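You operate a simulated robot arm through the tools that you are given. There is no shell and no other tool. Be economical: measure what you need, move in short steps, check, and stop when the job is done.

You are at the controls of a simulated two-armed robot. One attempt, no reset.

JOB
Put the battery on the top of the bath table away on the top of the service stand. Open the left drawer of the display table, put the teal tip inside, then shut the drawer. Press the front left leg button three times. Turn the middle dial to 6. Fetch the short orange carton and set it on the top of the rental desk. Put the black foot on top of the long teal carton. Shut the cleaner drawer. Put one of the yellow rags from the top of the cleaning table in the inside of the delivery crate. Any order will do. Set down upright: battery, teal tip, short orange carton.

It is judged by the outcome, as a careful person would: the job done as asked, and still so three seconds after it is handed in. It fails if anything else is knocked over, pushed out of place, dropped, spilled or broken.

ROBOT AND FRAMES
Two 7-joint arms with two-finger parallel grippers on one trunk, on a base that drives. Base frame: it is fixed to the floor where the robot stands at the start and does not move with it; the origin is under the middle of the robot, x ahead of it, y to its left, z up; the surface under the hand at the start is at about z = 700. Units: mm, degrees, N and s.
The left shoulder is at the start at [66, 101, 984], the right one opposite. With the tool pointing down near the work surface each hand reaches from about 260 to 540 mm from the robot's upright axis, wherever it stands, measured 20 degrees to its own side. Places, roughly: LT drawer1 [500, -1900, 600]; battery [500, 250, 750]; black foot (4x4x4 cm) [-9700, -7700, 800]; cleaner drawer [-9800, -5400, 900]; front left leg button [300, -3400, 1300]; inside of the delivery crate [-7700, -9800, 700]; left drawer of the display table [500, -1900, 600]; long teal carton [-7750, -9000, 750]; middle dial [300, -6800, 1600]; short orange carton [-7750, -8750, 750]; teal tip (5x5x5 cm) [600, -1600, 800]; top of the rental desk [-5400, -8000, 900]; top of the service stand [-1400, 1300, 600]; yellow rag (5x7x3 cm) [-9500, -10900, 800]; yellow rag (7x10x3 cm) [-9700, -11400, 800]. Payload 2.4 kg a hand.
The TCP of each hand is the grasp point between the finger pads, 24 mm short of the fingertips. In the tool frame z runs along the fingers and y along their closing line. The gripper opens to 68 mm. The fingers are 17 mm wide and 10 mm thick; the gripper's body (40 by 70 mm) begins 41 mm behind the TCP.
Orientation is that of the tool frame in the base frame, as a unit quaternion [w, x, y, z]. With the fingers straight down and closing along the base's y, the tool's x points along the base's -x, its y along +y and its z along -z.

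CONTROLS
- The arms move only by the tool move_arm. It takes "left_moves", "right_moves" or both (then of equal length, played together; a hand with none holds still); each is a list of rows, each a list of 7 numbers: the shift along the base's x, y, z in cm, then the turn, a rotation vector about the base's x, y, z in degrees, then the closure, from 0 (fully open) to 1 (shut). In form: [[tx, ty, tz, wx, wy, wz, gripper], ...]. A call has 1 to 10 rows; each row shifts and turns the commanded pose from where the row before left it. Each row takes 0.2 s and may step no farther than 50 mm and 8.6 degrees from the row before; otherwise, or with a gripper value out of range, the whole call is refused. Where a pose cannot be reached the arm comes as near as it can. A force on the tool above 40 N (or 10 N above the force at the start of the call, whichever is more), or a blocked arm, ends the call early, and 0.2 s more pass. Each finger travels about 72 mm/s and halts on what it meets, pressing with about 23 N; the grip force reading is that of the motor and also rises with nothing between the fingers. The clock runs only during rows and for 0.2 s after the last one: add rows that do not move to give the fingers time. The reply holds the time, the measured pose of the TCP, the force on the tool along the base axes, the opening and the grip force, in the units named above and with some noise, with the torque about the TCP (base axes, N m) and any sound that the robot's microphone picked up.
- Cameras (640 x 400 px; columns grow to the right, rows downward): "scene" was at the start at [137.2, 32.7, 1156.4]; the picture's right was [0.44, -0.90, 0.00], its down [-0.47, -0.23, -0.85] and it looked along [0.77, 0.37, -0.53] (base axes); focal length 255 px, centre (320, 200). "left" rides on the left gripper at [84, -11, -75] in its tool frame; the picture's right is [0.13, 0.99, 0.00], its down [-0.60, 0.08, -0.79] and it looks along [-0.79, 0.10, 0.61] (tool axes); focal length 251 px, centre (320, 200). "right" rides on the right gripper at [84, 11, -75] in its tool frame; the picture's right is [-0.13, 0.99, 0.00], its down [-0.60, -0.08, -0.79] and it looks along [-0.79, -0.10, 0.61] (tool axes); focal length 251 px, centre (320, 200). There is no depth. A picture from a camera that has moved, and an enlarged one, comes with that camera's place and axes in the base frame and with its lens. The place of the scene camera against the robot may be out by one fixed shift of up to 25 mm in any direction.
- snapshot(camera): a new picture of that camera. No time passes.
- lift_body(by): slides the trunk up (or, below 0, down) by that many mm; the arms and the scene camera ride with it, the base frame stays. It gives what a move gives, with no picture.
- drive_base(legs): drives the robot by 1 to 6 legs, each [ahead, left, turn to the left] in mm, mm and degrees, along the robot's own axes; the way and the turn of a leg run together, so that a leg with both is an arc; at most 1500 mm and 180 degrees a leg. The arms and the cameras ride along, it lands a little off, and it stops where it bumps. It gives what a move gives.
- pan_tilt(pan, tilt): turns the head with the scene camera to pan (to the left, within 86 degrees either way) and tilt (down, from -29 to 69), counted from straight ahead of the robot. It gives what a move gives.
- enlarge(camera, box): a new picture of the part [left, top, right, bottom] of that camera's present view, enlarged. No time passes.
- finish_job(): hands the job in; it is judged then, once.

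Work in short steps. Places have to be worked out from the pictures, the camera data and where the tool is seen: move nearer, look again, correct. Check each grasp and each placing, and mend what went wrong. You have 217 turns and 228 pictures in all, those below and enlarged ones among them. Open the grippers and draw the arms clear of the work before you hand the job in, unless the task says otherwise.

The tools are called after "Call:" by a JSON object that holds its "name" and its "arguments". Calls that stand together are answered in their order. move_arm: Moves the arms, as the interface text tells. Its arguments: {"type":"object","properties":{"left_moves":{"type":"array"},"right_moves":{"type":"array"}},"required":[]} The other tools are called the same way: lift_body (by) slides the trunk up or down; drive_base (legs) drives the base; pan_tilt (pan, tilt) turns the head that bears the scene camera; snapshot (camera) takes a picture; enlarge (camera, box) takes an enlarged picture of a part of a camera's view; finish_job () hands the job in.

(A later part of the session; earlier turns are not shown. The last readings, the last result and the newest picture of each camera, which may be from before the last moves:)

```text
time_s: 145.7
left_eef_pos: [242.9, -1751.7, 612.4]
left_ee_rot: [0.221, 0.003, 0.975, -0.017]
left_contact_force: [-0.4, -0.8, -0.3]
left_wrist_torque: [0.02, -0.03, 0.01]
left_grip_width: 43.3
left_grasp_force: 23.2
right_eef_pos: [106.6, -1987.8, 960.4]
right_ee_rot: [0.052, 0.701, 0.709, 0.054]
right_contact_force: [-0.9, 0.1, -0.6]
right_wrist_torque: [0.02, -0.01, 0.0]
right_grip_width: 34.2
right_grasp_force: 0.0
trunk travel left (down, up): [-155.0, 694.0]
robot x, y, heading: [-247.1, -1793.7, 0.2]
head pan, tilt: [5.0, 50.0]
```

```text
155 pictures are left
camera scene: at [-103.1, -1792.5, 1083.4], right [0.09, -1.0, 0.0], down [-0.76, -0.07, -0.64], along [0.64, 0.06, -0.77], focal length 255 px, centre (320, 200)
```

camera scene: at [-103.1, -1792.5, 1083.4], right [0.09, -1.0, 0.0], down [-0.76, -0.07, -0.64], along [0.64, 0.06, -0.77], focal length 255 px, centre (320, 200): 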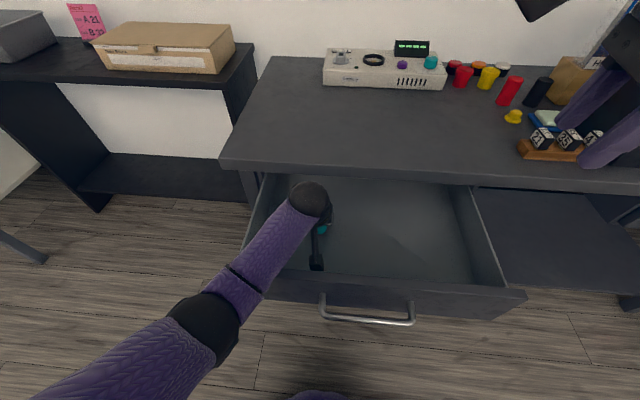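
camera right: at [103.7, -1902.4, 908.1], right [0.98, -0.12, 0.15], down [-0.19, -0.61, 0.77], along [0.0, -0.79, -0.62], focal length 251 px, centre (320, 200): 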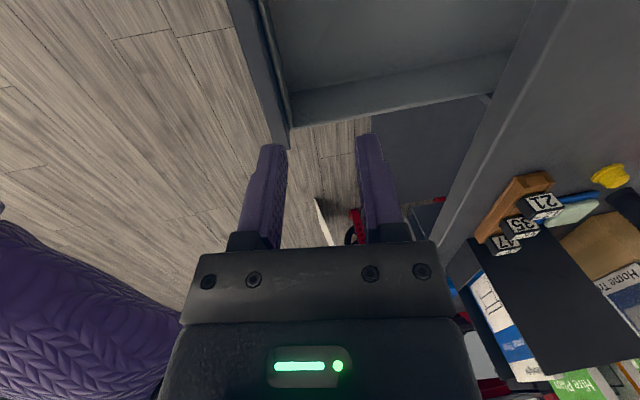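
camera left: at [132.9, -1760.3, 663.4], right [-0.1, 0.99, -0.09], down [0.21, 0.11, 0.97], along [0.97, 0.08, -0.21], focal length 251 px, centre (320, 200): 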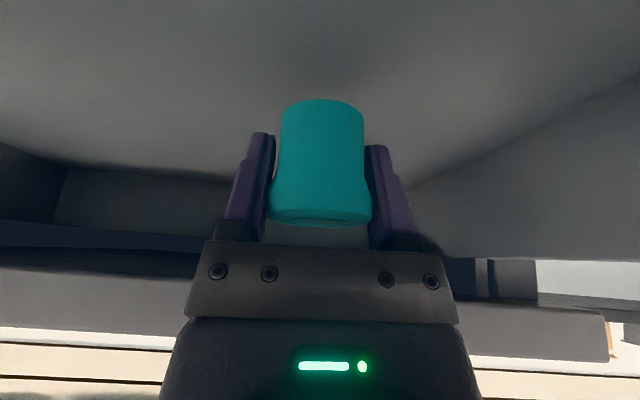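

Call:
{"name": "move_arm", "arguments": {"left_moves": [[0, 0, -0.5, 0, 0, 0, 1], [0, 0, -0.5, 0, 0, 0, 1], [0, 0, -0.5, 0, 0, 0, 1], [0, 0, 0, 0, 0, 0, 1]]}}

Call:
{"name": "snapshot", "arguments": {"camera": "left"}}

```text
time_s: 146.6
left_eef_pos: [243.0, -1754.3, 602.0]
left_ee_rot: [0.23, 0.004, 0.973, -0.02]
left_contact_force: [1.2, 0.8, 20.5]
left_wrist_torque: [0.32, 0.12, -0.04]
left_grip_width: 43.0
left_grasp_force: 22.8
right_eef_pos: [105.7, -1987.6, 961.1]
right_ee_rot: [0.052, 0.702, 0.708, 0.054]
right_contact_force: [-0.1, -0.6, 0.1]
right_wrist_torque: [-0.01, 0.0, -0.04]
right_grip_width: 33.9
right_grasp_force: 0.0
trunk travel left (down, up): [-155.0, 694.0]
robot x, y, heading: [-250.9, -1794.6, 0.2]
head pan, tilt: [5.0, 50.0]
stopped in row 4 (left hand): the force on the tool passed its limit at 42 N (the readings are from after the stop); the commanded pose is now the measured one
```

```text
154 pictures are left
camera left: at [134.4, -1762.0, 632.0], right [-0.1, 0.99, -0.09], down [0.19, 0.11, 0.98], along [0.98, 0.08, -0.2], focal length 251 px, centre (320, 200)
```

left: 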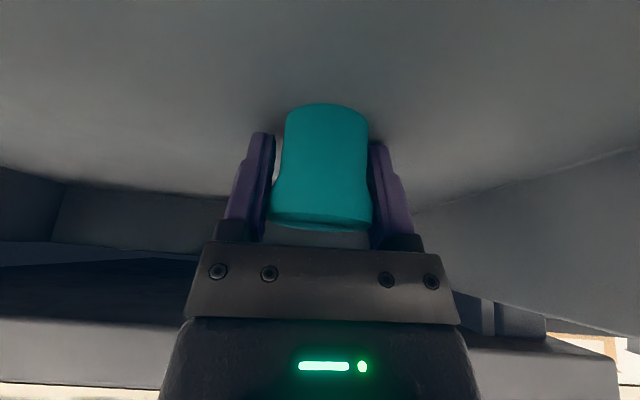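

Touching the drawer floor. Ease 2 mm and open.

Call:
{"name": "move_arm", "arguments": {"left_moves": [[0, 0, 0.2, 0, 0, 0, 1], [0, 0, 0, 0, 0, 0, 0.5], [0, 0, 0, 0, 0, 0, 0], [0, 0, 0, 0, 0, 0, 0], [0, 0, 0, 0, 0, 0, 0]]}}

Call:
{"name": "snapshot", "arguments": {"camera": "left"}}

```text
time_s: 147.8
left_eef_pos: [241.4, -1753.0, 601.8]
left_ee_rot: [0.227, 0.005, 0.974, -0.02]
left_contact_force: [-1.1, -6.2, 13.3]
left_wrist_torque: [0.25, -0.01, 0.0]
left_grip_width: 63.2
left_grasp_force: 0.1
right_eef_pos: [105.9, -1987.0, 961.0]
right_ee_rot: [0.053, 0.702, 0.708, 0.054]
right_contact_force: [0.8, -0.2, -0.6]
right_wrist_torque: [0.02, -0.01, -0.05]
right_grip_width: 34.1
right_grasp_force: 0.1
trunk travel left (down, up): [-155.0, 694.0]
robot x, y, heading: [-247.2, -1793.5, 0.6]
head pan, tilt: [5.0, 50.0]
```

```text
153 pictures are left
camera left: at [133.2, -1761.9, 633.0], right [-0.1, 0.99, -0.09], down [0.19, 0.11, 0.97], along [0.98, 0.08, -0.2], focal length 251 px, centre (320, 200)
```

left: 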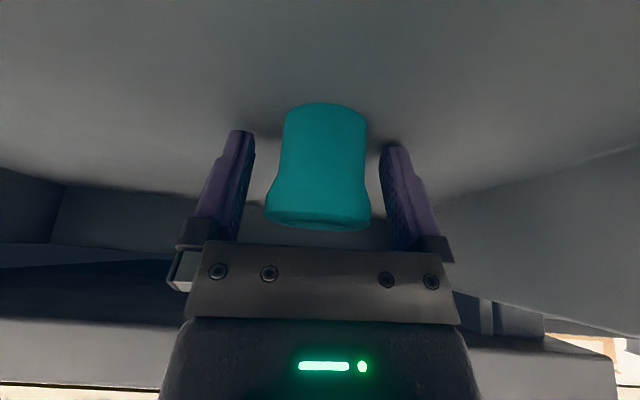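

Tip stands free. Rise straight up and check.

Call:
{"name": "move_arm", "arguments": {"left_moves": [[0, 0, 0.5, 0, 0, 0, 0], [0, 0, 2, 0, 0, 0, 0], [0, 0, 3, 0, 0, 0, 0], [0, 0, 4, 0, 0, 0, 0], [0, 0, 4, 0, 0, 0, 0], [-1, 0, 4, 0, 0, 0, 0], [-2, 2, 3, 0, 0, 0, 0], [-3, 2, 2, 0, 0, 0, 0], [-3, 2, 0, 0, 0, 0, 0]]}}

Call:
{"name": "snapshot", "arguments": {"camera": "scene"}}

```text
time_s: 149.8
left_eef_pos: [149.6, -1692.5, 829.2]
left_ee_rot: [0.224, 0.004, 0.974, -0.019]
left_contact_force: [-0.1, -0.5, -0.4]
left_wrist_torque: [0.0, -0.01, 0.01]
left_grip_width: 68.2
left_grasp_force: 0.0
right_eef_pos: [107.1, -1986.5, 960.8]
right_ee_rot: [0.053, 0.702, 0.708, 0.054]
right_contact_force: [0.9, 0.2, -0.3]
right_wrist_torque: [0.03, -0.02, 0.02]
right_grip_width: 34.3
right_grasp_force: 0.1
trunk travel left (down, up): [-155.0, 694.0]
robot x, y, heading: [-249.5, -1792.9, 0.5]
head pan, tilt: [5.0, 50.0]
```

```text
152 pictures are left
camera scene: at [-103.1, -1792.7, 1083.4], right [0.09, -1.0, 0.0], down [-0.76, -0.07, -0.64], along [0.64, 0.06, -0.77], focal length 255 px, centre (320, 200)
```

scene: 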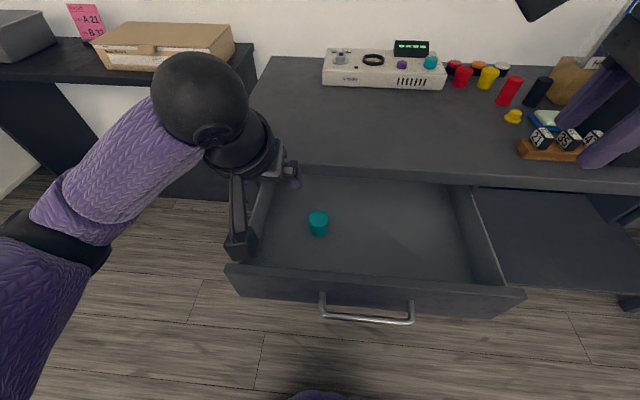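

Tip stands upright in the drawer. Return to the earlier grip pose: raise the left hand, back off 98 mm and lower the trunk.

Call:
{"name": "move_arm", "arguments": {"left_moves": [[0, 0, 4, 0, 8, 0, 0], [0, 0, 4, 0, 8, 0, 0], [0, 1, 4, 0, 8, 0, 0], [0, 1, 4, 0, 0, 0, 0]]}}

Call:
{"name": "drive_base", "arguments": {"legs": [[-98, 0, -0.3]]}}

Call:
{"name": "lift_body", "arguments": {"by": -130}}

```text
time_s: 150.8
left_eef_pos: [153.5, -1674.8, 987.9]
left_ee_rot: [0.017, 0.001, 1.0, -0.021]
left_contact_force: [0.3, -0.1, -0.3]
left_wrist_torque: [0.01, -0.02, 0.01]
left_grip_width: 67.8
left_grasp_force: 0.1
right_eef_pos: [106.5, -1987.8, 961.1]
right_ee_rot: [0.052, 0.702, 0.708, 0.054]
right_contact_force: [-0.2, 0.7, 0.0]
right_wrist_torque: [-0.03, -0.03, -0.02]
right_grip_width: 34.2
right_grasp_force: 0.1
trunk travel left (down, up): [-155.0, 694.0]
robot x, y, heading: [-249.3, -1790.2, 0.2]
head pan, tilt: [5.0, 50.0]
```

```text
time_s: 152.0
left_eef_pos: [54.6, -1677.0, 989.2]
left_ee_rot: [0.018, 0.002, 1.0, -0.02]
left_contact_force: [-0.3, -0.5, 0.3]
left_wrist_torque: [0.04, -0.02, -0.01]
left_grip_width: 67.8
left_grasp_force: 0.1
right_eef_pos: [6.2, -1989.3, 960.8]
right_ee_rot: [0.052, 0.703, 0.707, 0.054]
right_contact_force: [0.3, 0.1, 0.6]
right_wrist_torque: [-0.03, 0.0, 0.03]
right_grip_width: 34.0
right_grasp_force: 0.2
trunk travel left (down, up): [-155.0, 694.0]
robot x, y, heading: [-349.1, -1794.7, -0.1]
head pan, tilt: [5.0, 50.0]
```

```text
time_s: 153.5
left_eef_pos: [54.4, -1677.2, 858.5]
left_ee_rot: [0.018, 0.002, 1.0, -0.02]
left_contact_force: [1.1, 0.4, -0.2]
left_wrist_torque: [-0.03, 0.03, -0.01]
left_grip_width: 67.9
left_grasp_force: 0.1
right_eef_pos: [6.3, -1989.6, 830.1]
right_ee_rot: [0.053, 0.704, 0.706, 0.055]
right_contact_force: [0.0, 0.0, -0.3]
right_wrist_torque: [-0.02, 0.0, 0.02]
right_grip_width: 34.1
right_grasp_force: 0.1
trunk travel left (down, up): [-25.0, 824.0]
robot x, y, heading: [-346.6, -1793.1, -0.1]
head pan, tilt: [5.0, 50.0]
```

Bring the right hand above the bar and look.

Call:
{"name": "move_arm", "arguments": {"right_moves": [[0.4, 2.7, 0, 0, 0, 0, 0.5], [0.5, 2.7, 0, 0, 0, 0, 0.5], [0.5, 2.7, -2, 0, 0, 0, 0.5], [0.5, 2.6, -3, 0, 0, 0, 0.5], [0.5, 2.6, -3, 0, 0, 0, 0.5], [0, 0, -4, 0, 0, 0, 0.5], [0, 0, -1, 0, 0, 0, 0.5], [0, 0, 0, 0, 0, 0, 0.5]]}}

Call:
{"name": "snapshot", "arguments": {"camera": "right"}}

```text
time_s: 155.3
left_eef_pos: [54.2, -1677.4, 858.0]
left_ee_rot: [0.019, 0.002, 1.0, -0.021]
left_contact_force: [-0.4, 0.2, -0.9]
left_wrist_torque: [0.01, -0.03, 0.03]
left_grip_width: 68.2
left_grasp_force: 0.1
right_eef_pos: [30.9, -1855.0, 699.4]
right_ee_rot: [0.053, 0.703, 0.707, 0.054]
right_contact_force: [0.5, 0.1, 0.8]
right_wrist_torque: [0.03, 0.04, 0.01]
right_grip_width: 33.9
right_grasp_force: 0.0
trunk travel left (down, up): [-25.0, 824.0]
robot x, y, heading: [-348.0, -1791.4, 0.1]
head pan, tilt: [5.0, 50.0]
```

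```text
151 pictures are left
camera right: at [29.8, -1771.3, 774.7], right [0.98, -0.12, 0.15], down [-0.19, -0.61, 0.77], along [-0.01, -0.79, -0.62], focal length 251 px, centre (320, 200)
```

right: 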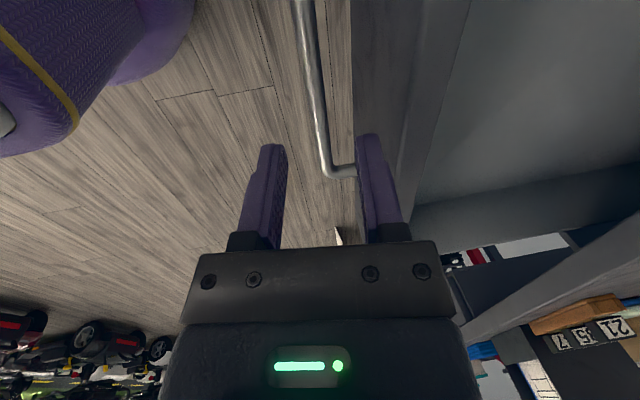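

Aligned. Descend along the finger axis and close.

Call:
{"name": "move_arm", "arguments": {"right_moves": [[0.2, 0, -1.5, 0, 0, 0, 0.5], [0.2, 0, -1.5, 0, 0, 0, 0.5], [0.2, 0, -1.7, 0, 0, 0, 0.5], [0, 0, 0, 0, 0, 0, 0.8], [0, 0, 0, 0, 0, 0, 1], [0, 0, 0, 0, 0, 0, 1], [0, 0, 0, 0, 0, 0, 1]]}}

```text
time_s: 156.9
left_eef_pos: [54.4, -1677.3, 857.6]
left_ee_rot: [0.018, 0.002, 1.0, -0.02]
left_contact_force: [-0.4, -0.1, 0.1]
left_wrist_torque: [0.0, 0.04, 0.02]
left_grip_width: 67.9
left_grasp_force: 0.2
right_eef_pos: [36.5, -1855.7, 653.0]
right_ee_rot: [0.053, 0.703, 0.707, 0.053]
right_contact_force: [-1.8, -0.2, -4.4]
right_wrist_torque: [-0.08, 0.08, 0.15]
right_grip_width: 11.5
right_grasp_force: 31.9
trunk travel left (down, up): [-25.0, 824.0]
robot x, y, heading: [-347.6, -1795.5, 0.1]
head pan, tilt: [5.0, 50.0]
```

Gripped. Push shut with the base: 215 mm first.

Call:
{"name": "drive_base", "arguments": {"legs": [[215, 0, 0]]}}

Call:
{"name": "move_arm", "arguments": {"right_moves": [[0.5, 0, 0, 0, 0, 0, 1], [0.5, 0, 0, 0, 0, 0, 1], [0.5, 0, 0, 0, 0, 0, 1], [0.5, 0, 0, 0, 0, 0, 1], [0.5, 0, 0, 0, 0, 0, 1], [0.5, 0, 0, 0, 0, 0, 1], [0.5, 0, 0, 0, 0, 0, 1]]}}

Call:
{"name": "snapshot", "arguments": {"camera": "right"}}

```text
time_s: 158.6
left_eef_pos: [272.9, -1677.2, 858.3]
left_ee_rot: [0.018, 0.0, 1.0, -0.019]
left_contact_force: [0.8, 0.6, -0.1]
left_wrist_torque: [0.02, 0.01, -0.03]
left_grip_width: 68.0
left_grasp_force: 0.2
right_eef_pos: [255.4, -1856.0, 652.4]
right_ee_rot: [0.054, 0.702, 0.708, 0.054]
right_contact_force: [3.3, -19.0, -1.5]
right_wrist_torque: [-0.91, -0.09, -0.11]
right_grip_width: 11.6
right_grasp_force: 31.6
trunk travel left (down, up): [-25.0, 824.0]
robot x, y, heading: [-132.6, -1792.1, -0.1]
head pan, tilt: [5.0, 50.0]
```

```text
time_s: 159.9
left_eef_pos: [269.6, -1676.3, 859.9]
left_ee_rot: [0.02, 0.001, 1.0, -0.02]
left_contact_force: [0.3, -0.5, 0.1]
left_wrist_torque: [0.0, -0.01, -0.02]
left_grip_width: 68.3
left_grasp_force: 0.1
right_eef_pos: [274.8, -1855.5, 652.8]
right_ee_rot: [0.051, 0.703, 0.707, 0.05]
right_contact_force: [-20.1, -2.3, 13.7]
right_wrist_torque: [-0.01, -0.69, -0.25]
right_grip_width: 11.5
right_grasp_force: 32.6
trunk travel left (down, up): [-25.0, 824.0]
robot x, y, heading: [-131.5, -1793.2, 0.3]
head pan, tilt: [5.0, 50.0]
stopped in row 6 (right hand): the force on the tool passed its limit at 48 N (the readings are from after the stop); the commanded pose is now the measured one
```

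```text
150 pictures are left
camera right: at [275.4, -1771.6, 728.0], right [0.98, -0.12, 0.14], down [-0.19, -0.6, 0.78], along [-0.01, -0.79, -0.62], focal length 251 px, centre (320, 200)
```

right: 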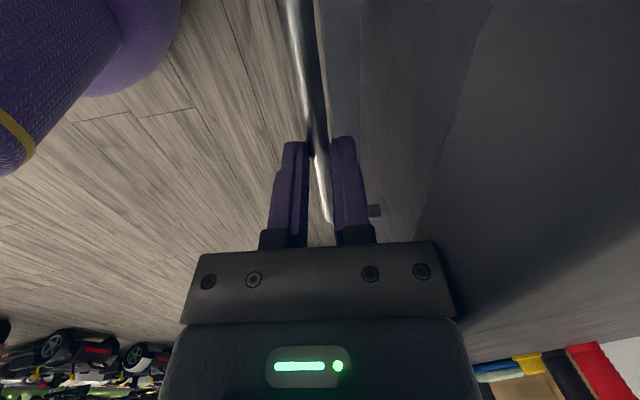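

Drawer hits its stop. Release, rise and check from the scene camera.

Call:
{"name": "move_arm", "arguments": {"right_moves": [[0, 0, 0, 0, 0, 0, 0.6], [0, 0, 0, 0, 0, 0, 0.5], [0, 0, 2, 0, 0, 0, 0.5], [-0.5, 0, 3, 0, 0, 0, 0.5], [-1, 0, 4, 0, 0, 0, 0.5], [-2, -2, 4, 0, 0, 0, 0.5], [-2, -3, 3, 0, 0, 0, 0.5], [-2, -3, 2, 0, 0, 0, 0.5]]}}

Call:
{"name": "drive_base", "arguments": {"legs": [[-350, 0, 0]]}}

Call:
{"name": "snapshot", "arguments": {"camera": "scene"}}

```text
time_s: 160.7
left_eef_pos: [271.5, -1676.2, 859.1]
left_ee_rot: [0.018, 0.001, 1.0, -0.02]
left_contact_force: [-0.3, 0.6, 0.2]
left_wrist_torque: [-0.01, 0.01, -0.01]
left_grip_width: 68.0
left_grasp_force: 0.1
right_eef_pos: [274.5, -1856.0, 661.6]
right_ee_rot: [0.047, 0.703, 0.708, 0.045]
right_contact_force: [-4.0, -0.2, 0.1]
right_wrist_torque: [0.01, -0.14, -0.08]
right_grip_width: 34.0
right_grasp_force: 0.0
trunk travel left (down, up): [-25.0, 824.0]
robot x, y, heading: [-131.6, -1796.2, 0.1]
head pan, tilt: [5.0, 50.0]
stopped in row 3 (right hand): the force on the tool passed its limit at 43 N (the readings are from after the stop); the commanded pose is now the measured one
```

```text
time_s: 162.9
left_eef_pos: [-77.5, -1675.9, 858.7]
left_ee_rot: [0.018, 0.0, 1.0, -0.021]
left_contact_force: [-1.0, 0.4, 0.2]
left_wrist_torque: [0.0, -0.03, 0.05]
left_grip_width: 68.0
left_grasp_force: 0.0
right_eef_pos: [-73.7, -1855.1, 661.5]
right_ee_rot: [0.047, 0.703, 0.709, 0.044]
right_contact_force: [0.3, 0.0, -0.1]
right_wrist_torque: [0.03, 0.01, 0.02]
right_grip_width: 33.8
right_grasp_force: 0.1
trunk travel left (down, up): [-25.0, 824.0]
robot x, y, heading: [-479.4, -1794.9, -0.0]
head pan, tilt: [5.0, 50.0]
```

```text
149 pictures are left
camera scene: at [-290.3, -1793.3, 948.4], right [0.09, -1.0, 0.0], down [-0.76, -0.07, -0.64], along [0.64, 0.06, -0.77], focal length 255 px, centre (320, 200)
```

scene: 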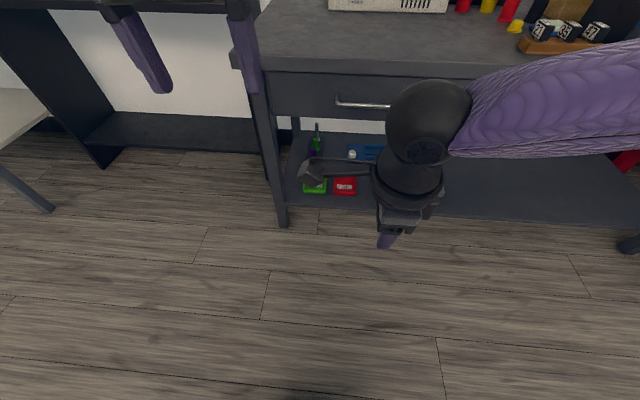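

The rise was blocked by the table edge, and I drove back with the bar possibly between the fingers. Check whether the drawer moved.

Call:
{"name": "pan_tilt", "arguments": {"pan": 0, "tilt": 25}}

Call:
{"name": "snapshot", "arguments": {"camera": "scene"}}

```text
time_s: 163.8
left_eef_pos: [-78.2, -1676.9, 859.7]
left_ee_rot: [0.018, -0.001, 1.0, -0.02]
left_contact_force: [-0.2, 0.1, -0.3]
left_wrist_torque: [0.02, 0.0, 0.02]
left_grip_width: 67.8
left_grasp_force: 0.1
right_eef_pos: [-73.9, -1854.3, 662.9]
right_ee_rot: [0.048, 0.703, 0.708, 0.045]
right_contact_force: [0.4, 0.0, 0.0]
right_wrist_torque: [-0.03, 0.03, 0.0]
right_grip_width: 33.8
right_grasp_force: 0.1
trunk travel left (down, up): [-25.0, 824.0]
robot x, y, heading: [-480.2, -1795.0, 0.5]
head pan, tilt: [0.0, 25.0]
```

```text
148 pictures are left
camera scene: at [-274.9, -1800.0, 985.8], right [0.0, -1.0, 0.0], down [-0.42, 0.0, -0.91], along [0.91, 0.0, -0.42], focal length 255 px, centre (320, 200)
```

scene: 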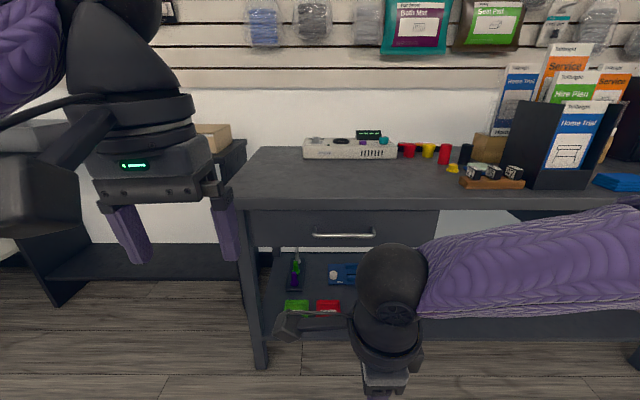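

Call:
{"name": "enlarge", "arguments": {"camera": "scene", "box": [220, 180, 460, 330]}}

```text
2.67 times, centred on (340, 255) of scene
camera zoom: at [-274.9, -1800.0, 985.8], right [0.0, -1.0, 0.0], down [-0.42, 0.0, -0.91], along [0.91, 0.0, -0.42], focal length 681 px, centre (267, 53)
```

zoom: 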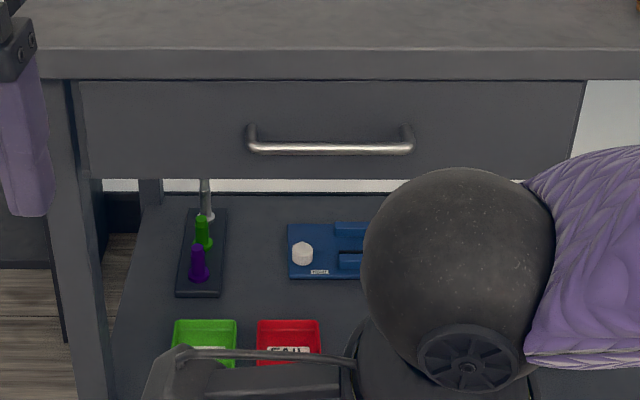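

Drawer is shut. Next the button near [300,-3400,1300]. Raise the right hand and trunk, and look down the aisle.

Call:
{"name": "move_arm", "arguments": {"right_moves": [[0, 0, 4, 0, 0, 0, 0.5], [0, 0, 4, 0, 0, 0, 0.5], [0, -1, 4, 0, 0, 0, 0.5], [0, -2, 4, 0, 0, 0, 0.5], [0, -2, 4, 0, 0, 0, 0.5]]}}

Call:
{"name": "lift_body", "arguments": {"by": 350}}

Call:
{"name": "pan_tilt", "arguments": {"pan": -65, "tilt": 20}}

Call:
{"name": "snapshot", "arguments": {"camera": "scene"}}

```text
time_s: 165.0
left_eef_pos: [-78.0, -1676.3, 858.2]
left_ee_rot: [0.018, -0.001, 1.0, -0.02]
left_contact_force: [-0.4, 0.7, -1.3]
left_wrist_torque: [-0.01, -0.02, 0.01]
left_grip_width: 68.2
left_grasp_force: 0.0
right_eef_pos: [-74.1, -1906.2, 860.4]
right_ee_rot: [0.047, 0.703, 0.709, 0.044]
right_contact_force: [0.3, -1.3, 0.9]
right_wrist_torque: [0.04, 0.01, 0.0]
right_grip_width: 34.1
right_grasp_force: 0.0
trunk travel left (down, up): [-25.0, 824.0]
robot x, y, heading: [-487.1, -1793.5, 0.0]
head pan, tilt: [0.0, 25.0]
```

```text
time_s: 168.4
left_eef_pos: [-79.7, -1675.5, 1206.7]
left_ee_rot: [0.018, 0.0, 1.0, -0.02]
left_contact_force: [-0.9, 0.3, -0.6]
left_wrist_torque: [0.02, 0.01, -0.01]
left_grip_width: 68.0
left_grasp_force: 0.0
right_eef_pos: [-72.7, -1904.4, 1211.5]
right_ee_rot: [0.047, 0.702, 0.709, 0.045]
right_contact_force: [0.6, 0.4, -1.2]
right_wrist_torque: [-0.01, 0.01, -0.01]
right_grip_width: 34.1
right_grasp_force: 0.1
trunk travel left (down, up): [-375.0, 475.0]
robot x, y, heading: [-479.2, -1792.0, 0.2]
head pan, tilt: [0.0, 25.0]
```

```text
time_s: 169.8
left_eef_pos: [-77.9, -1675.1, 1208.6]
left_ee_rot: [0.018, 0.0, 1.0, -0.02]
left_contact_force: [-0.4, 0.1, -0.5]
left_wrist_torque: [0.02, -0.02, 0.03]
left_grip_width: 67.9
left_grasp_force: 0.1
right_eef_pos: [-74.9, -1905.8, 1210.2]
right_ee_rot: [0.048, 0.702, 0.709, 0.045]
right_contact_force: [-0.7, -0.4, 0.0]
right_wrist_torque: [0.01, -0.04, -0.03]
right_grip_width: 34.1
right_grasp_force: 0.0
trunk travel left (down, up): [-375.0, 475.0]
robot x, y, heading: [-483.2, -1797.2, 0.3]
head pan, tilt: [-65.0, 20.0]
```

```text
146 pictures are left
camera scene: at [-421.3, -1885.0, 1352.5], right [-0.9, -0.43, 0.0], down [-0.15, 0.31, -0.94], along [0.4, -0.85, -0.34], focal length 255 px, centre (320, 200)
```

scene: 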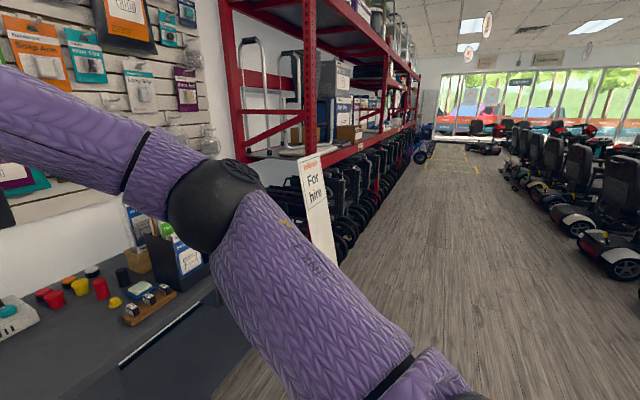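

Aisle clear at my x. Strafe right 1450 and look ahead at the rack.

Call:
{"name": "drive_base", "arguments": {"legs": [[0, -1450, 0]]}}

Call:
{"name": "pan_tilt", "arguments": {"pan": 0, "tilt": 10}}

Call:
{"name": "snapshot", "arguments": {"camera": "scene"}}

```text
time_s: 177.0
left_eef_pos: [-77.6, -3130.7, 1207.7]
left_ee_rot: [0.019, 0.004, 1.0, -0.02]
left_contact_force: [0.3, 0.1, 0.0]
left_wrist_torque: [0.02, 0.0, 0.0]
left_grip_width: 68.2
left_grasp_force: 0.1
right_eef_pos: [-75.0, -3359.9, 1211.9]
right_ee_rot: [0.047, 0.706, 0.706, 0.044]
right_contact_force: [-0.4, -0.6, 0.2]
right_wrist_torque: [0.03, -0.02, 0.02]
right_grip_width: 33.9
right_grasp_force: 0.1
trunk travel left (down, up): [-375.0, 475.0]
robot x, y, heading: [-478.3, -3246.0, 0.2]
head pan, tilt: [-65.0, 20.0]
```

```text
time_s: 178.4
left_eef_pos: [-76.9, -3131.3, 1207.4]
left_ee_rot: [0.019, 0.003, 1.0, -0.02]
left_contact_force: [0.4, -0.1, -0.6]
left_wrist_torque: [0.01, -0.01, 0.01]
left_grip_width: 67.9
left_grasp_force: 0.0
right_eef_pos: [-74.6, -3359.4, 1211.9]
right_ee_rot: [0.048, 0.706, 0.705, 0.044]
right_contact_force: [-1.1, 0.0, 0.4]
right_wrist_torque: [-0.02, 0.03, -0.01]
right_grip_width: 33.8
right_grasp_force: 0.1
trunk travel left (down, up): [-375.0, 475.0]
robot x, y, heading: [-480.8, -3246.2, -0.2]
head pan, tilt: [0.0, 10.0]
```

```text
145 pictures are left
camera scene: at [-367.9, -3253.0, 1368.7], right [0.0, -1.0, 0.0], down [-0.17, 0.0, -0.98], along [0.98, 0.0, -0.17], focal length 255 px, centre (320, 200)
```

scene: 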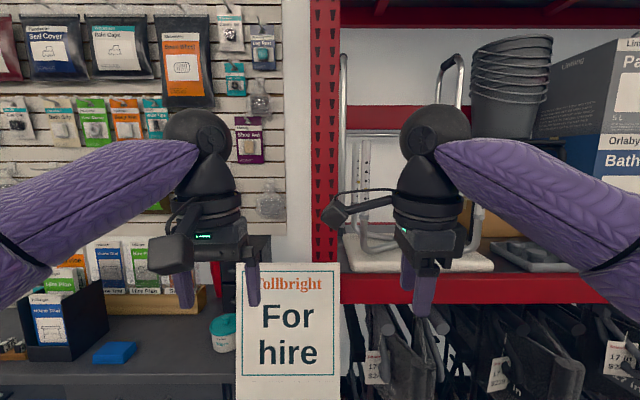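

A walking frame stands on the rack shelf behind my right hand; the leg button should be on it. Enlarge.

Call:
{"name": "enlarge", "arguments": {"camera": "scene", "box": [325, 40, 505, 280]}}

```text
1.67 times, centred on (415, 160) of scene
camera zoom: at [-367.9, -3253.0, 1368.7], right [0.0, -1.0, 0.0], down [-0.17, 0.0, -0.98], along [0.98, 0.0, -0.17], focal length 426 px, centre (162, 267)
```

zoom: 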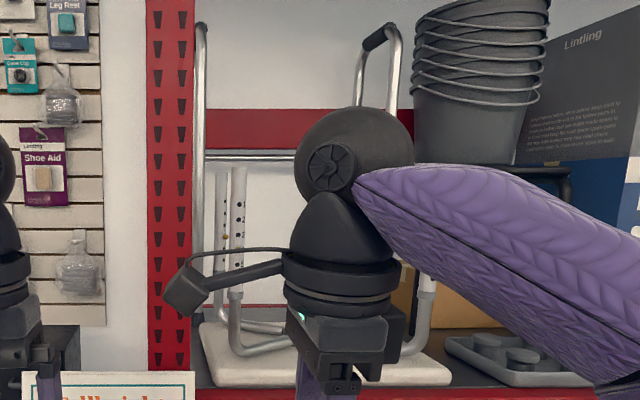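

Move the right hand aside to see the frame's legs.

Call:
{"name": "move_arm", "arguments": {"right_moves": [[0, -3, -1, 0, 0, 0, 1], [0, -3, -1, 0, 0, 0, 1], [0, -3, -1, 0, 0, 0, 1], [0, -3, -1, 0, 0, 0, 1], [0, -3, -1, 0, 0, 0, 1], [-1, -3, -1, 0, 0, 0, 1]]}}

Call:
{"name": "enlarge", "arguments": {"camera": "scene", "box": [325, 40, 505, 280]}}

```text
time_s: 179.8
left_eef_pos: [-76.7, -3131.4, 1208.5]
left_ee_rot: [0.018, 0.004, 1.0, -0.02]
left_contact_force: [-0.1, -0.2, -0.7]
left_wrist_torque: [0.02, -0.02, 0.01]
left_grip_width: 67.8
left_grasp_force: 0.1
right_eef_pos: [-86.3, -3540.4, 1151.8]
right_ee_rot: [0.048, 0.705, 0.706, 0.045]
right_contact_force: [-0.1, -0.2, 0.4]
right_wrist_torque: [-0.01, 0.0, 0.02]
right_grip_width: 0.0
right_grasp_force: 23.5
trunk travel left (down, up): [-375.0, 475.0]
robot x, y, heading: [-483.9, -3245.9, -0.6]
head pan, tilt: [0.0, 10.0]
```

```text
1.67 times, centred on (415, 160) of scene
camera zoom: at [-368.1, -3253.3, 1368.8], right [0.0, -1.0, 0.0], down [-0.17, 0.0, -0.98], along [0.98, 0.0, -0.17], focal length 426 px, centre (162, 267)
```

zoom: 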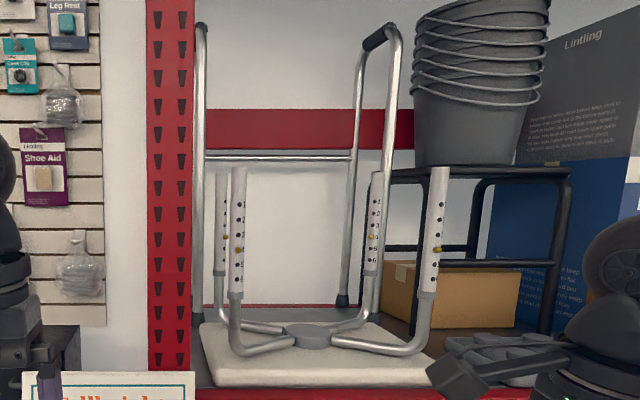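

It's an upturned stool with four legs, each with a brass spring button. Zoom on the front left leg.

Call:
{"name": "enlarge", "arguments": {"camera": "scene", "box": [335, 110, 385, 170]}}

```text
6.67 times, centred on (360, 140) of scene
camera zoom: at [-368.1, -3253.3, 1368.8], right [0.0, -1.0, 0.0], down [-0.17, 0.0, -0.98], along [0.98, 0.0, -0.17], focal length 1702 px, centre (53, 600)
```

zoom: 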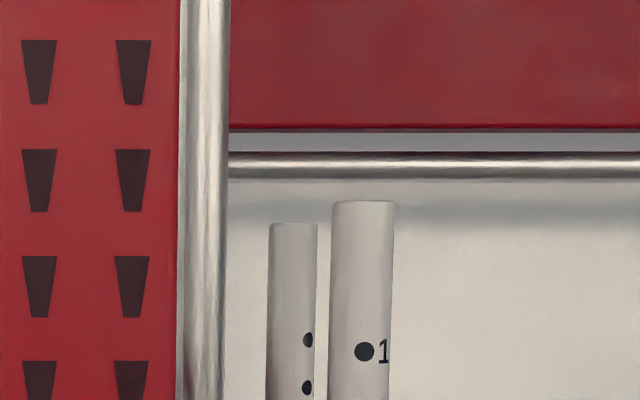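

Call:
{"name": "enlarge", "arguments": {"camera": "scene", "box": [335, 150, 385, 182]}}

```text
12.50 times, centred on (360, 166) of scene
camera zoom: at [-368.1, -3253.3, 1368.8], right [0.0, -1.0, 0.0], down [-0.17, 0.0, -0.98], along [0.98, 0.0, -0.17], focal length 3191 px, centre (-180, 625)
```

zoom: 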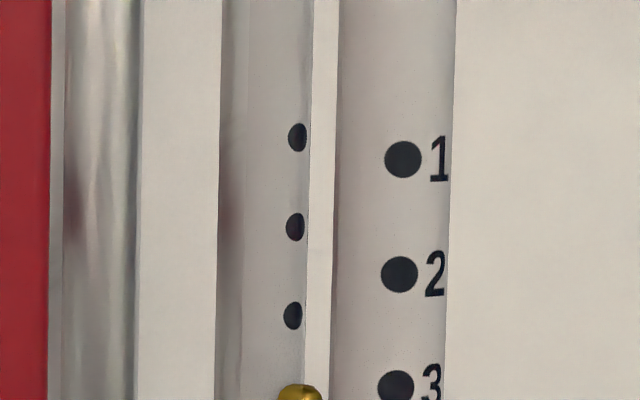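

The button at hole 4 on the front-left leg lies about [300,-3374,1282] facing me. I'll use the left hand pointing forward: strafe right 230, raise trunk 120, tilt the hand forward.

Call:
{"name": "drive_base", "arguments": {"legs": [[0, -230, 0.5]]}}

Call:
{"name": "lift_body", "arguments": {"by": 120}}

Call:
{"name": "move_arm", "arguments": {"left_moves": [[0, 0, 0, 0, -8.4, 0, 1], [0, 0, 0, 0, -8.4, 0, 1], [0, 0, 0, 0, -8.4, 0, 1], [0, 0, 0, 0, -8.4, 0, 1], [0, 0, 0, 0, -8.4, 0, 1], [1, 0, 0, 0, -8.4, 0, 1], [1, 0, 0, 0, -8.4, 0, 1], [1, 0, 0, 0, -8.4, 0, 1], [1, 0, 0, 0, -8.4, 0, 1], [1, 0, 0, 0, -8.4, 0, 1]]}}

Call:
{"name": "snapshot", "arguments": {"camera": "scene"}}

```text
time_s: 181.5
left_eef_pos: [-77.7, -3362.4, 1207.9]
left_ee_rot: [0.018, 0.001, 1.0, -0.021]
left_contact_force: [0.2, -0.8, -0.5]
left_wrist_torque: [0.01, -0.06, 0.02]
left_grip_width: 67.9
left_grasp_force: 0.1
right_eef_pos: [-83.7, -3771.4, 1152.9]
right_ee_rot: [0.047, 0.704, 0.708, 0.046]
right_contact_force: [0.3, -0.4, 0.2]
right_wrist_torque: [-0.02, -0.01, 0.01]
right_grip_width: 0.0
right_grasp_force: 22.8
trunk travel left (down, up): [-375.0, 475.0]
robot x, y, heading: [-479.7, -3479.9, 0.1]
head pan, tilt: [0.0, 10.0]
```

```text
time_s: 183.0
left_eef_pos: [-78.0, -3361.8, 1328.6]
left_ee_rot: [0.017, 0.0, 1.0, -0.02]
left_contact_force: [-0.1, -0.3, -0.4]
left_wrist_torque: [-0.03, 0.01, -0.04]
left_grip_width: 68.0
left_grasp_force: 0.1
right_eef_pos: [-83.8, -3771.5, 1272.9]
right_ee_rot: [0.047, 0.703, 0.708, 0.045]
right_contact_force: [0.1, -0.6, -0.6]
right_wrist_torque: [0.01, -0.02, 0.0]
right_grip_width: 0.0
right_grasp_force: 23.0
trunk travel left (down, up): [-495.0, 355.0]
robot x, y, heading: [-481.2, -3477.9, 0.2]
head pan, tilt: [0.0, 10.0]
```

```text
time_s: 185.2
left_eef_pos: [-27.7, -3361.8, 1328.2]
left_ee_rot: [0.684, 0.014, 0.729, -0.015]
left_contact_force: [-0.6, -0.8, 0.1]
left_wrist_torque: [0.01, 0.01, -0.01]
left_grip_width: 0.0
left_grasp_force: 23.0
right_eef_pos: [-83.4, -3772.0, 1272.8]
right_ee_rot: [0.048, 0.703, 0.708, 0.045]
right_contact_force: [0.4, -0.7, 0.2]
right_wrist_torque: [0.01, -0.03, -0.01]
right_grip_width: 0.0
right_grasp_force: 22.8
trunk travel left (down, up): [-495.0, 355.0]
robot x, y, heading: [-479.7, -3479.7, 0.1]
head pan, tilt: [0.0, 10.0]
```

```text
140 pictures are left
camera scene: at [-382.5, -3486.5, 1489.4], right [0.0, -1.0, 0.0], down [-0.17, 0.0, -0.98], along [0.98, 0.0, -0.17], focal length 255 px, centre (320, 200)
```

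scene: 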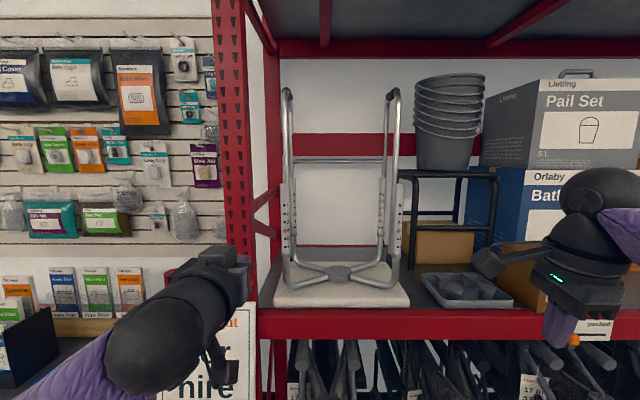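

The hand points forward. Zoom on the front-left leg again from here for triangulation.

Call:
{"name": "enlarge", "arguments": {"camera": "scene", "box": [270, 170, 350, 230]}}

Call:
{"name": "snapshot", "arguments": {"camera": "left"}}

```text
6.67 times, centred on (310, 200) of scene
camera zoom: at [-382.5, -3486.5, 1489.4], right [0.0, -1.0, 0.0], down [-0.17, 0.0, -0.98], along [0.98, 0.0, -0.17], focal length 1702 px, centre (387, 200)
```

zoom: 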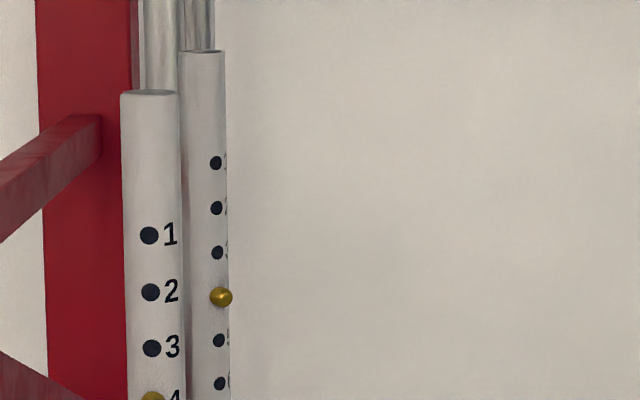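

```text
138 pictures are left
camera left: at [-108.9, -3371.5, 1249.3], right [0.03, 0.99, -0.13], down [-0.75, 0.11, 0.66], along [0.66, 0.08, 0.74], focal length 251 px, centre (320, 200)
```

left: 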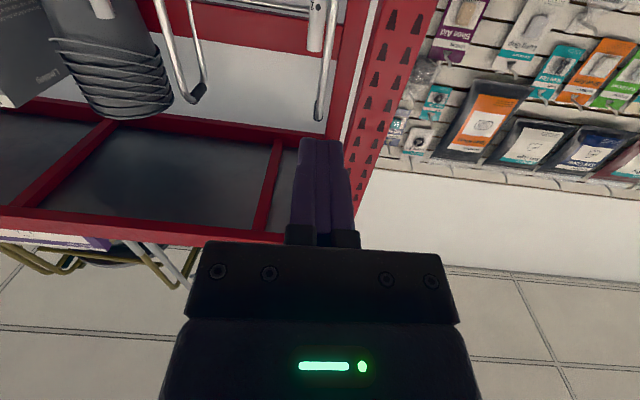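

Button triangulates to ≈[345,-3384,1276]. Drive ahead 240, then view with the hand camera.

Call:
{"name": "drive_base", "arguments": {"legs": [[240, 0, 0]]}}

Call:
{"name": "move_arm", "arguments": {"left_moves": [[1, -1, -1.5, 0, -4, 0, 1], [1, -0.5, -1.5, 0, 0, 0, 1], [1, -0.5, -1.2, 0, 0, 0, 1], [1, 0, -1, 0, 0, 0, 1], [0, 0, 0, 0, 0, 0, 1]]}}

Call:
{"name": "snapshot", "arguments": {"camera": "left"}}

Call:
{"name": "snapshot", "arguments": {"camera": "scene"}}

```text
time_s: 187.0
left_eef_pos: [216.4, -3363.0, 1327.7]
left_ee_rot: [0.682, 0.015, 0.731, -0.016]
left_contact_force: [0.7, 0.2, -0.6]
left_wrist_torque: [0.02, -0.02, 0.0]
left_grip_width: 0.0
left_grasp_force: 22.5
right_eef_pos: [160.2, -3771.1, 1271.8]
right_ee_rot: [0.048, 0.703, 0.708, 0.044]
right_contact_force: [-0.1, -0.3, 0.6]
right_wrist_torque: [-0.01, 0.01, 0.0]
right_grip_width: 0.0
right_grasp_force: 23.1
trunk travel left (down, up): [-495.0, 355.0]
robot x, y, heading: [-237.7, -3478.6, 0.2]
head pan, tilt: [0.0, 10.0]
```

```text
time_s: 188.2
left_eef_pos: [254.7, -3383.7, 1274.6]
left_ee_rot: [0.708, 0.015, 0.706, -0.014]
left_contact_force: [0.7, 0.2, 0.1]
left_wrist_torque: [-0.03, -0.01, -0.03]
left_grip_width: 0.3
left_grasp_force: 23.2
right_eef_pos: [159.9, -3771.5, 1273.1]
right_ee_rot: [0.048, 0.703, 0.708, 0.044]
right_contact_force: [0.0, 0.0, -0.3]
right_wrist_torque: [0.01, 0.0, -0.02]
right_grip_width: 0.2
right_grasp_force: 23.2
trunk travel left (down, up): [-495.0, 355.0]
robot x, y, heading: [-237.9, -3479.3, 0.1]
head pan, tilt: [0.0, 10.0]
```

```text
137 pictures are left
camera left: at [179.7, -3392.7, 1190.5], right [0.04, 0.99, -0.13], down [-0.79, 0.11, 0.6], along [0.61, 0.08, 0.79], focal length 251 px, centre (320, 200)
```

left: 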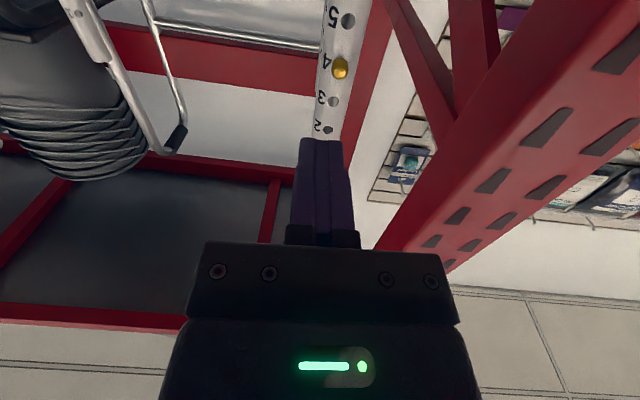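

```text
136 pictures are left
camera scene: at [-139.5, -3486.0, 1489.5], right [0.0, -1.0, 0.0], down [-0.17, 0.0, -0.98], along [0.98, 0.0, -0.17], focal length 255 px, centre (320, 200)
```

scene: 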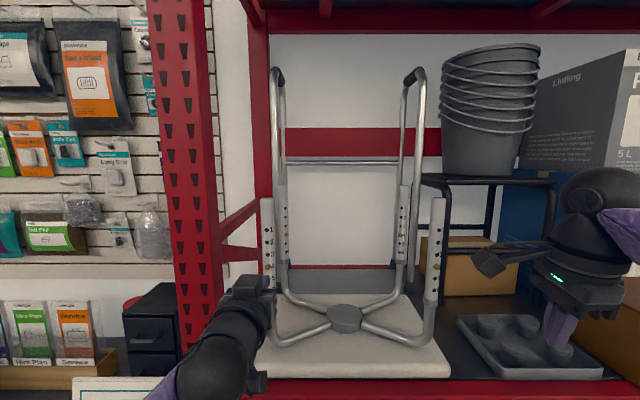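

Button seen ~12 mm left and ~8 mm low of the finger axis. Correct and advance 40 mm.

Call:
{"name": "move_arm", "arguments": {"left_moves": [[1, 0.6, -0.4, 0, 0, 0, 1], [1, 0.6, -0.4, 0, 0, 0, 1], [1, 0, 0, 0, 0, 0, 1], [1, 0, 0, 0, 0, 0, 1], [0, 0, 0, 0, 0, 0, 1]]}}

Call:
{"name": "snapshot", "arguments": {"camera": "left"}}

Call:
{"name": "enlarge", "arguments": {"camera": "scene", "box": [200, 180, 360, 300]}}

```text
time_s: 189.4
left_eef_pos: [293.9, -3370.5, 1268.2]
left_ee_rot: [0.708, 0.014, 0.706, -0.014]
left_contact_force: [-0.1, 0.1, 0.0]
left_wrist_torque: [0.0, 0.02, -0.01]
left_grip_width: 0.2
left_grasp_force: 22.9
right_eef_pos: [159.4, -3771.7, 1272.9]
right_ee_rot: [0.049, 0.703, 0.708, 0.045]
right_contact_force: [-0.4, -0.2, -0.4]
right_wrist_torque: [-0.01, 0.03, 0.0]
right_grip_width: 0.0
right_grasp_force: 23.5
trunk travel left (down, up): [-495.0, 355.0]
robot x, y, heading: [-238.3, -3482.3, 0.0]
head pan, tilt: [0.0, 10.0]
```

```text
135 pictures are left
camera left: at [219.5, -3379.4, 1184.2], right [0.04, 0.99, -0.13], down [-0.79, 0.11, 0.6], along [0.61, 0.08, 0.79], focal length 251 px, centre (320, 200)
```

left: 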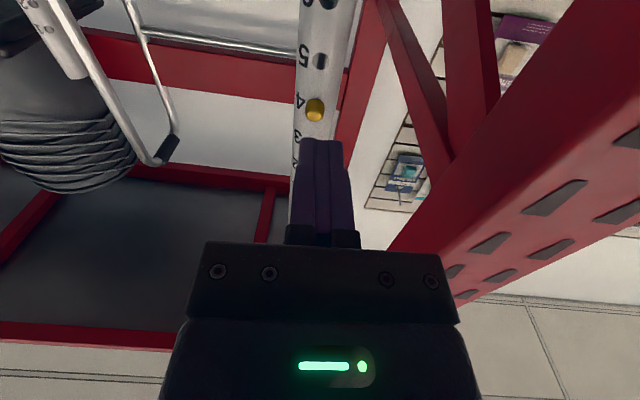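

```text
3.33 times, centred on (280, 240) of scene
camera zoom: at [-139.5, -3486.0, 1489.5], right [0.0, -1.0, 0.0], down [-0.17, 0.0, -0.98], along [0.98, 0.0, -0.17], focal length 851 px, centre (453, 67)
```

zoom: 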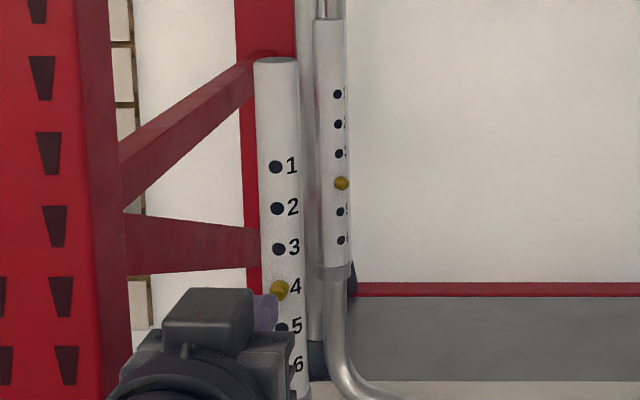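

Button now fixed at [349,-3376,1267]; nearly on axis. Approach to 5 mm, then press in 2 mm steps.

Call:
{"name": "move_arm", "arguments": {"left_moves": [[1, -0.3, -0.1, 0, 0, 0, 1], [1, 0, 0, 0, 0, 0, 1], [0.6, 0, 0, 0, 0, 0, 1], [0.3, 0, 0, 0, 0, 0, 1], [0.2, 0, 0, 0, 0, 0, 1], [0, 0, 0, 0, 0, 0, 1]]}}

Call:
{"name": "snapshot", "arguments": {"camera": "left"}}

```text
time_s: 190.8
left_eef_pos: [322.1, -3375.1, 1268.9]
left_ee_rot: [0.708, 0.015, 0.706, -0.015]
left_contact_force: [-24.4, 0.1, -14.2]
left_wrist_torque: [-0.02, 0.37, 0.0]
left_grip_width: 0.0
left_grasp_force: 22.6
right_eef_pos: [156.7, -3770.2, 1273.4]
right_ee_rot: [0.049, 0.703, 0.708, 0.046]
right_contact_force: [-0.3, 0.0, 0.8]
right_wrist_torque: [0.01, 0.01, 0.02]
right_grip_width: 0.0
right_grasp_force: 23.2
trunk travel left (down, up): [-495.0, 355.0]
robot x, y, heading: [-237.4, -3478.8, 0.1]
head pan, tilt: [0.0, 10.0]
heard: click
```

```text
133 pictures are left
camera left: at [247.0, -3382.8, 1183.2], right [0.04, 0.99, -0.13], down [-0.79, 0.11, 0.6], along [0.61, 0.08, 0.79], focal length 251 px, centre (320, 200)
```

left: 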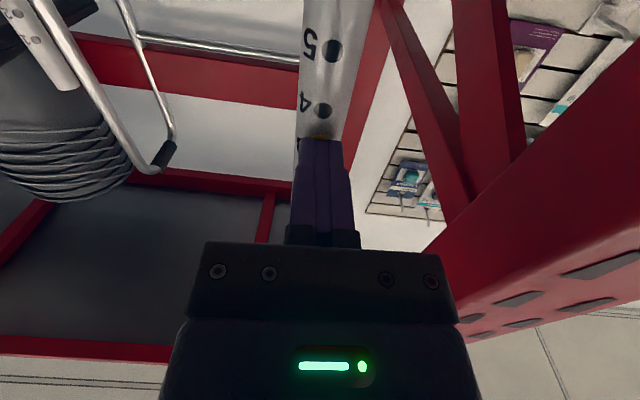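

One click heard. Retract 15 mm and look at the button.

Call:
{"name": "move_arm", "arguments": {"left_moves": [[-0.5, 0, 0, 0, 0, 0, 1], [-1, 0, 0, 0, 0, 0, 1], [0, 0, 0, 0, 0, 0, 1]]}}

Call:
{"name": "enlarge", "arguments": {"camera": "left", "box": [260, 0, 400, 180]}}

Call:
{"name": "enlarge", "arguments": {"camera": "scene", "box": [200, 180, 360, 300]}}

```text
time_s: 191.6
left_eef_pos: [310.6, -3374.4, 1265.7]
left_ee_rot: [0.707, 0.014, 0.707, -0.014]
left_contact_force: [0.8, -0.1, -0.1]
left_wrist_torque: [0.02, 0.02, 0.04]
left_grip_width: 0.3
left_grasp_force: 23.2
right_eef_pos: [160.3, -3770.8, 1272.4]
right_ee_rot: [0.047, 0.703, 0.709, 0.045]
right_contact_force: [0.3, -0.2, -0.4]
right_wrist_torque: [0.01, -0.02, -0.01]
right_grip_width: 0.0
right_grasp_force: 23.4
trunk travel left (down, up): [-495.0, 355.0]
robot x, y, heading: [-239.1, -3480.9, 0.3]
head pan, tilt: [0.0, 10.0]
```

```text
2.22 times, centred on (330, 90) of left
camera zoom: at [236.2, -3382.3, 1182.3], right [0.04, 0.99, -0.13], down [-0.79, 0.11, 0.6], along [0.61, 0.08, 0.79], focal length 559 px, centre (298, 444)
```

zoom: 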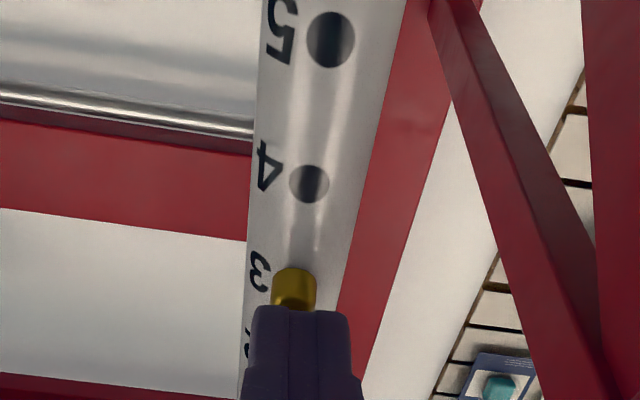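

```text
3.33 times, centred on (280, 240) of scene
camera zoom: at [-139.1, -3486.1, 1489.5], right [0.0, -1.0, 0.0], down [-0.17, 0.0, -0.98], along [0.98, 0.0, -0.17], focal length 851 px, centre (453, 67)
```

zoom: 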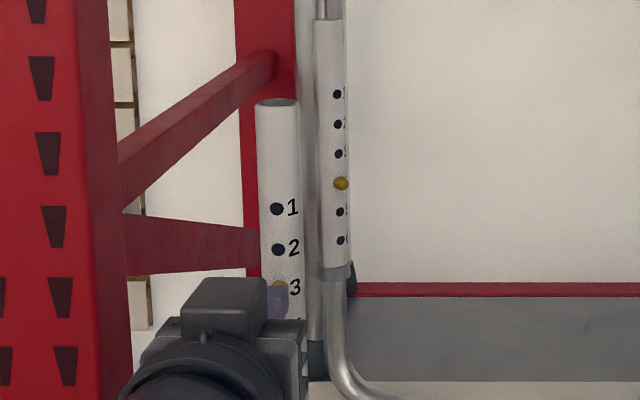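

Each press steps the leg one hole (now at 3), the button staying in place. Press again the same way.

Call:
{"name": "move_arm", "arguments": {"left_moves": [[0.6, 0, 0.1, 0, 0, 0, 1], [0.5, 0, 0, 0, 0, 0, 1], [0.3, 0, 0, 0, 0, 0, 1], [0.2, 0, 0, 0, 0, 0, 1], [0, 0, 0, 0, 0, 0, 1]]}}

```text
time_s: 192.8
left_eef_pos: [322.1, -3373.2, 1269.5]
left_ee_rot: [0.708, 0.015, 0.706, -0.015]
left_contact_force: [-33.3, -1.1, -19.1]
left_wrist_torque: [-0.03, 0.55, 0.02]
left_grip_width: 0.0
left_grasp_force: 22.6
right_eef_pos: [154.5, -3770.4, 1273.4]
right_ee_rot: [0.049, 0.703, 0.708, 0.046]
right_contact_force: [0.2, -0.5, 0.4]
right_wrist_torque: [0.01, -0.03, -0.01]
right_grip_width: 0.3
right_grasp_force: 22.9
trunk travel left (down, up): [-495.0, 355.0]
robot x, y, heading: [-235.1, -3482.5, 0.2]
head pan, tilt: [0.0, 10.0]
heard: click
```

Second click. Retract fully, then press a third time.

Call:
{"name": "move_arm", "arguments": {"left_moves": [[-0.5, 0, 0, 0, 0, 0, 1], [-1.2, 0, 0, 0, 0, 0, 1], [0, 0, 0, 0, 0, 0, 1]]}}

Call:
{"name": "enlarge", "arguments": {"camera": "left", "box": [260, 0, 400, 180]}}

```text
time_s: 193.6
left_eef_pos: [311.3, -3372.2, 1267.6]
left_ee_rot: [0.708, 0.015, 0.706, -0.015]
left_contact_force: [0.2, 0.1, -0.2]
left_wrist_torque: [0.0, -0.01, -0.01]
left_grip_width: 0.1
left_grasp_force: 22.8
right_eef_pos: [159.9, -3770.9, 1271.7]
right_ee_rot: [0.049, 0.703, 0.708, 0.045]
right_contact_force: [0.0, 0.1, -0.1]
right_wrist_torque: [0.0, -0.02, 0.01]
right_grip_width: 0.0
right_grasp_force: 23.0
trunk travel left (down, up): [-495.0, 355.0]
robot x, y, heading: [-238.1, -3478.6, 0.3]
head pan, tilt: [0.0, 10.0]
```

```text
2.22 times, centred on (330, 90) of left
camera zoom: at [235.9, -3382.2, 1184.1], right [0.04, 0.99, -0.13], down [-0.79, 0.11, 0.6], along [0.61, 0.08, 0.79], focal length 559 px, centre (298, 444)
```

zoom: 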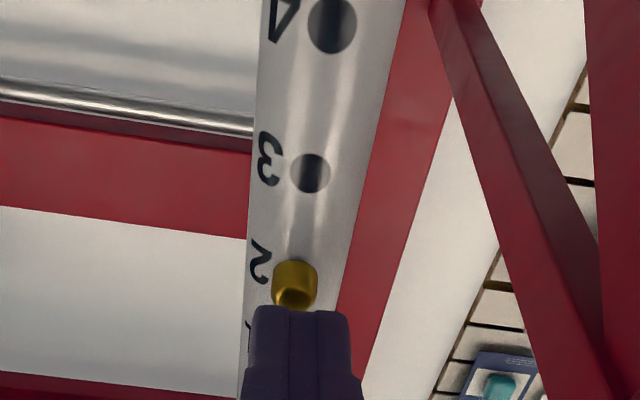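

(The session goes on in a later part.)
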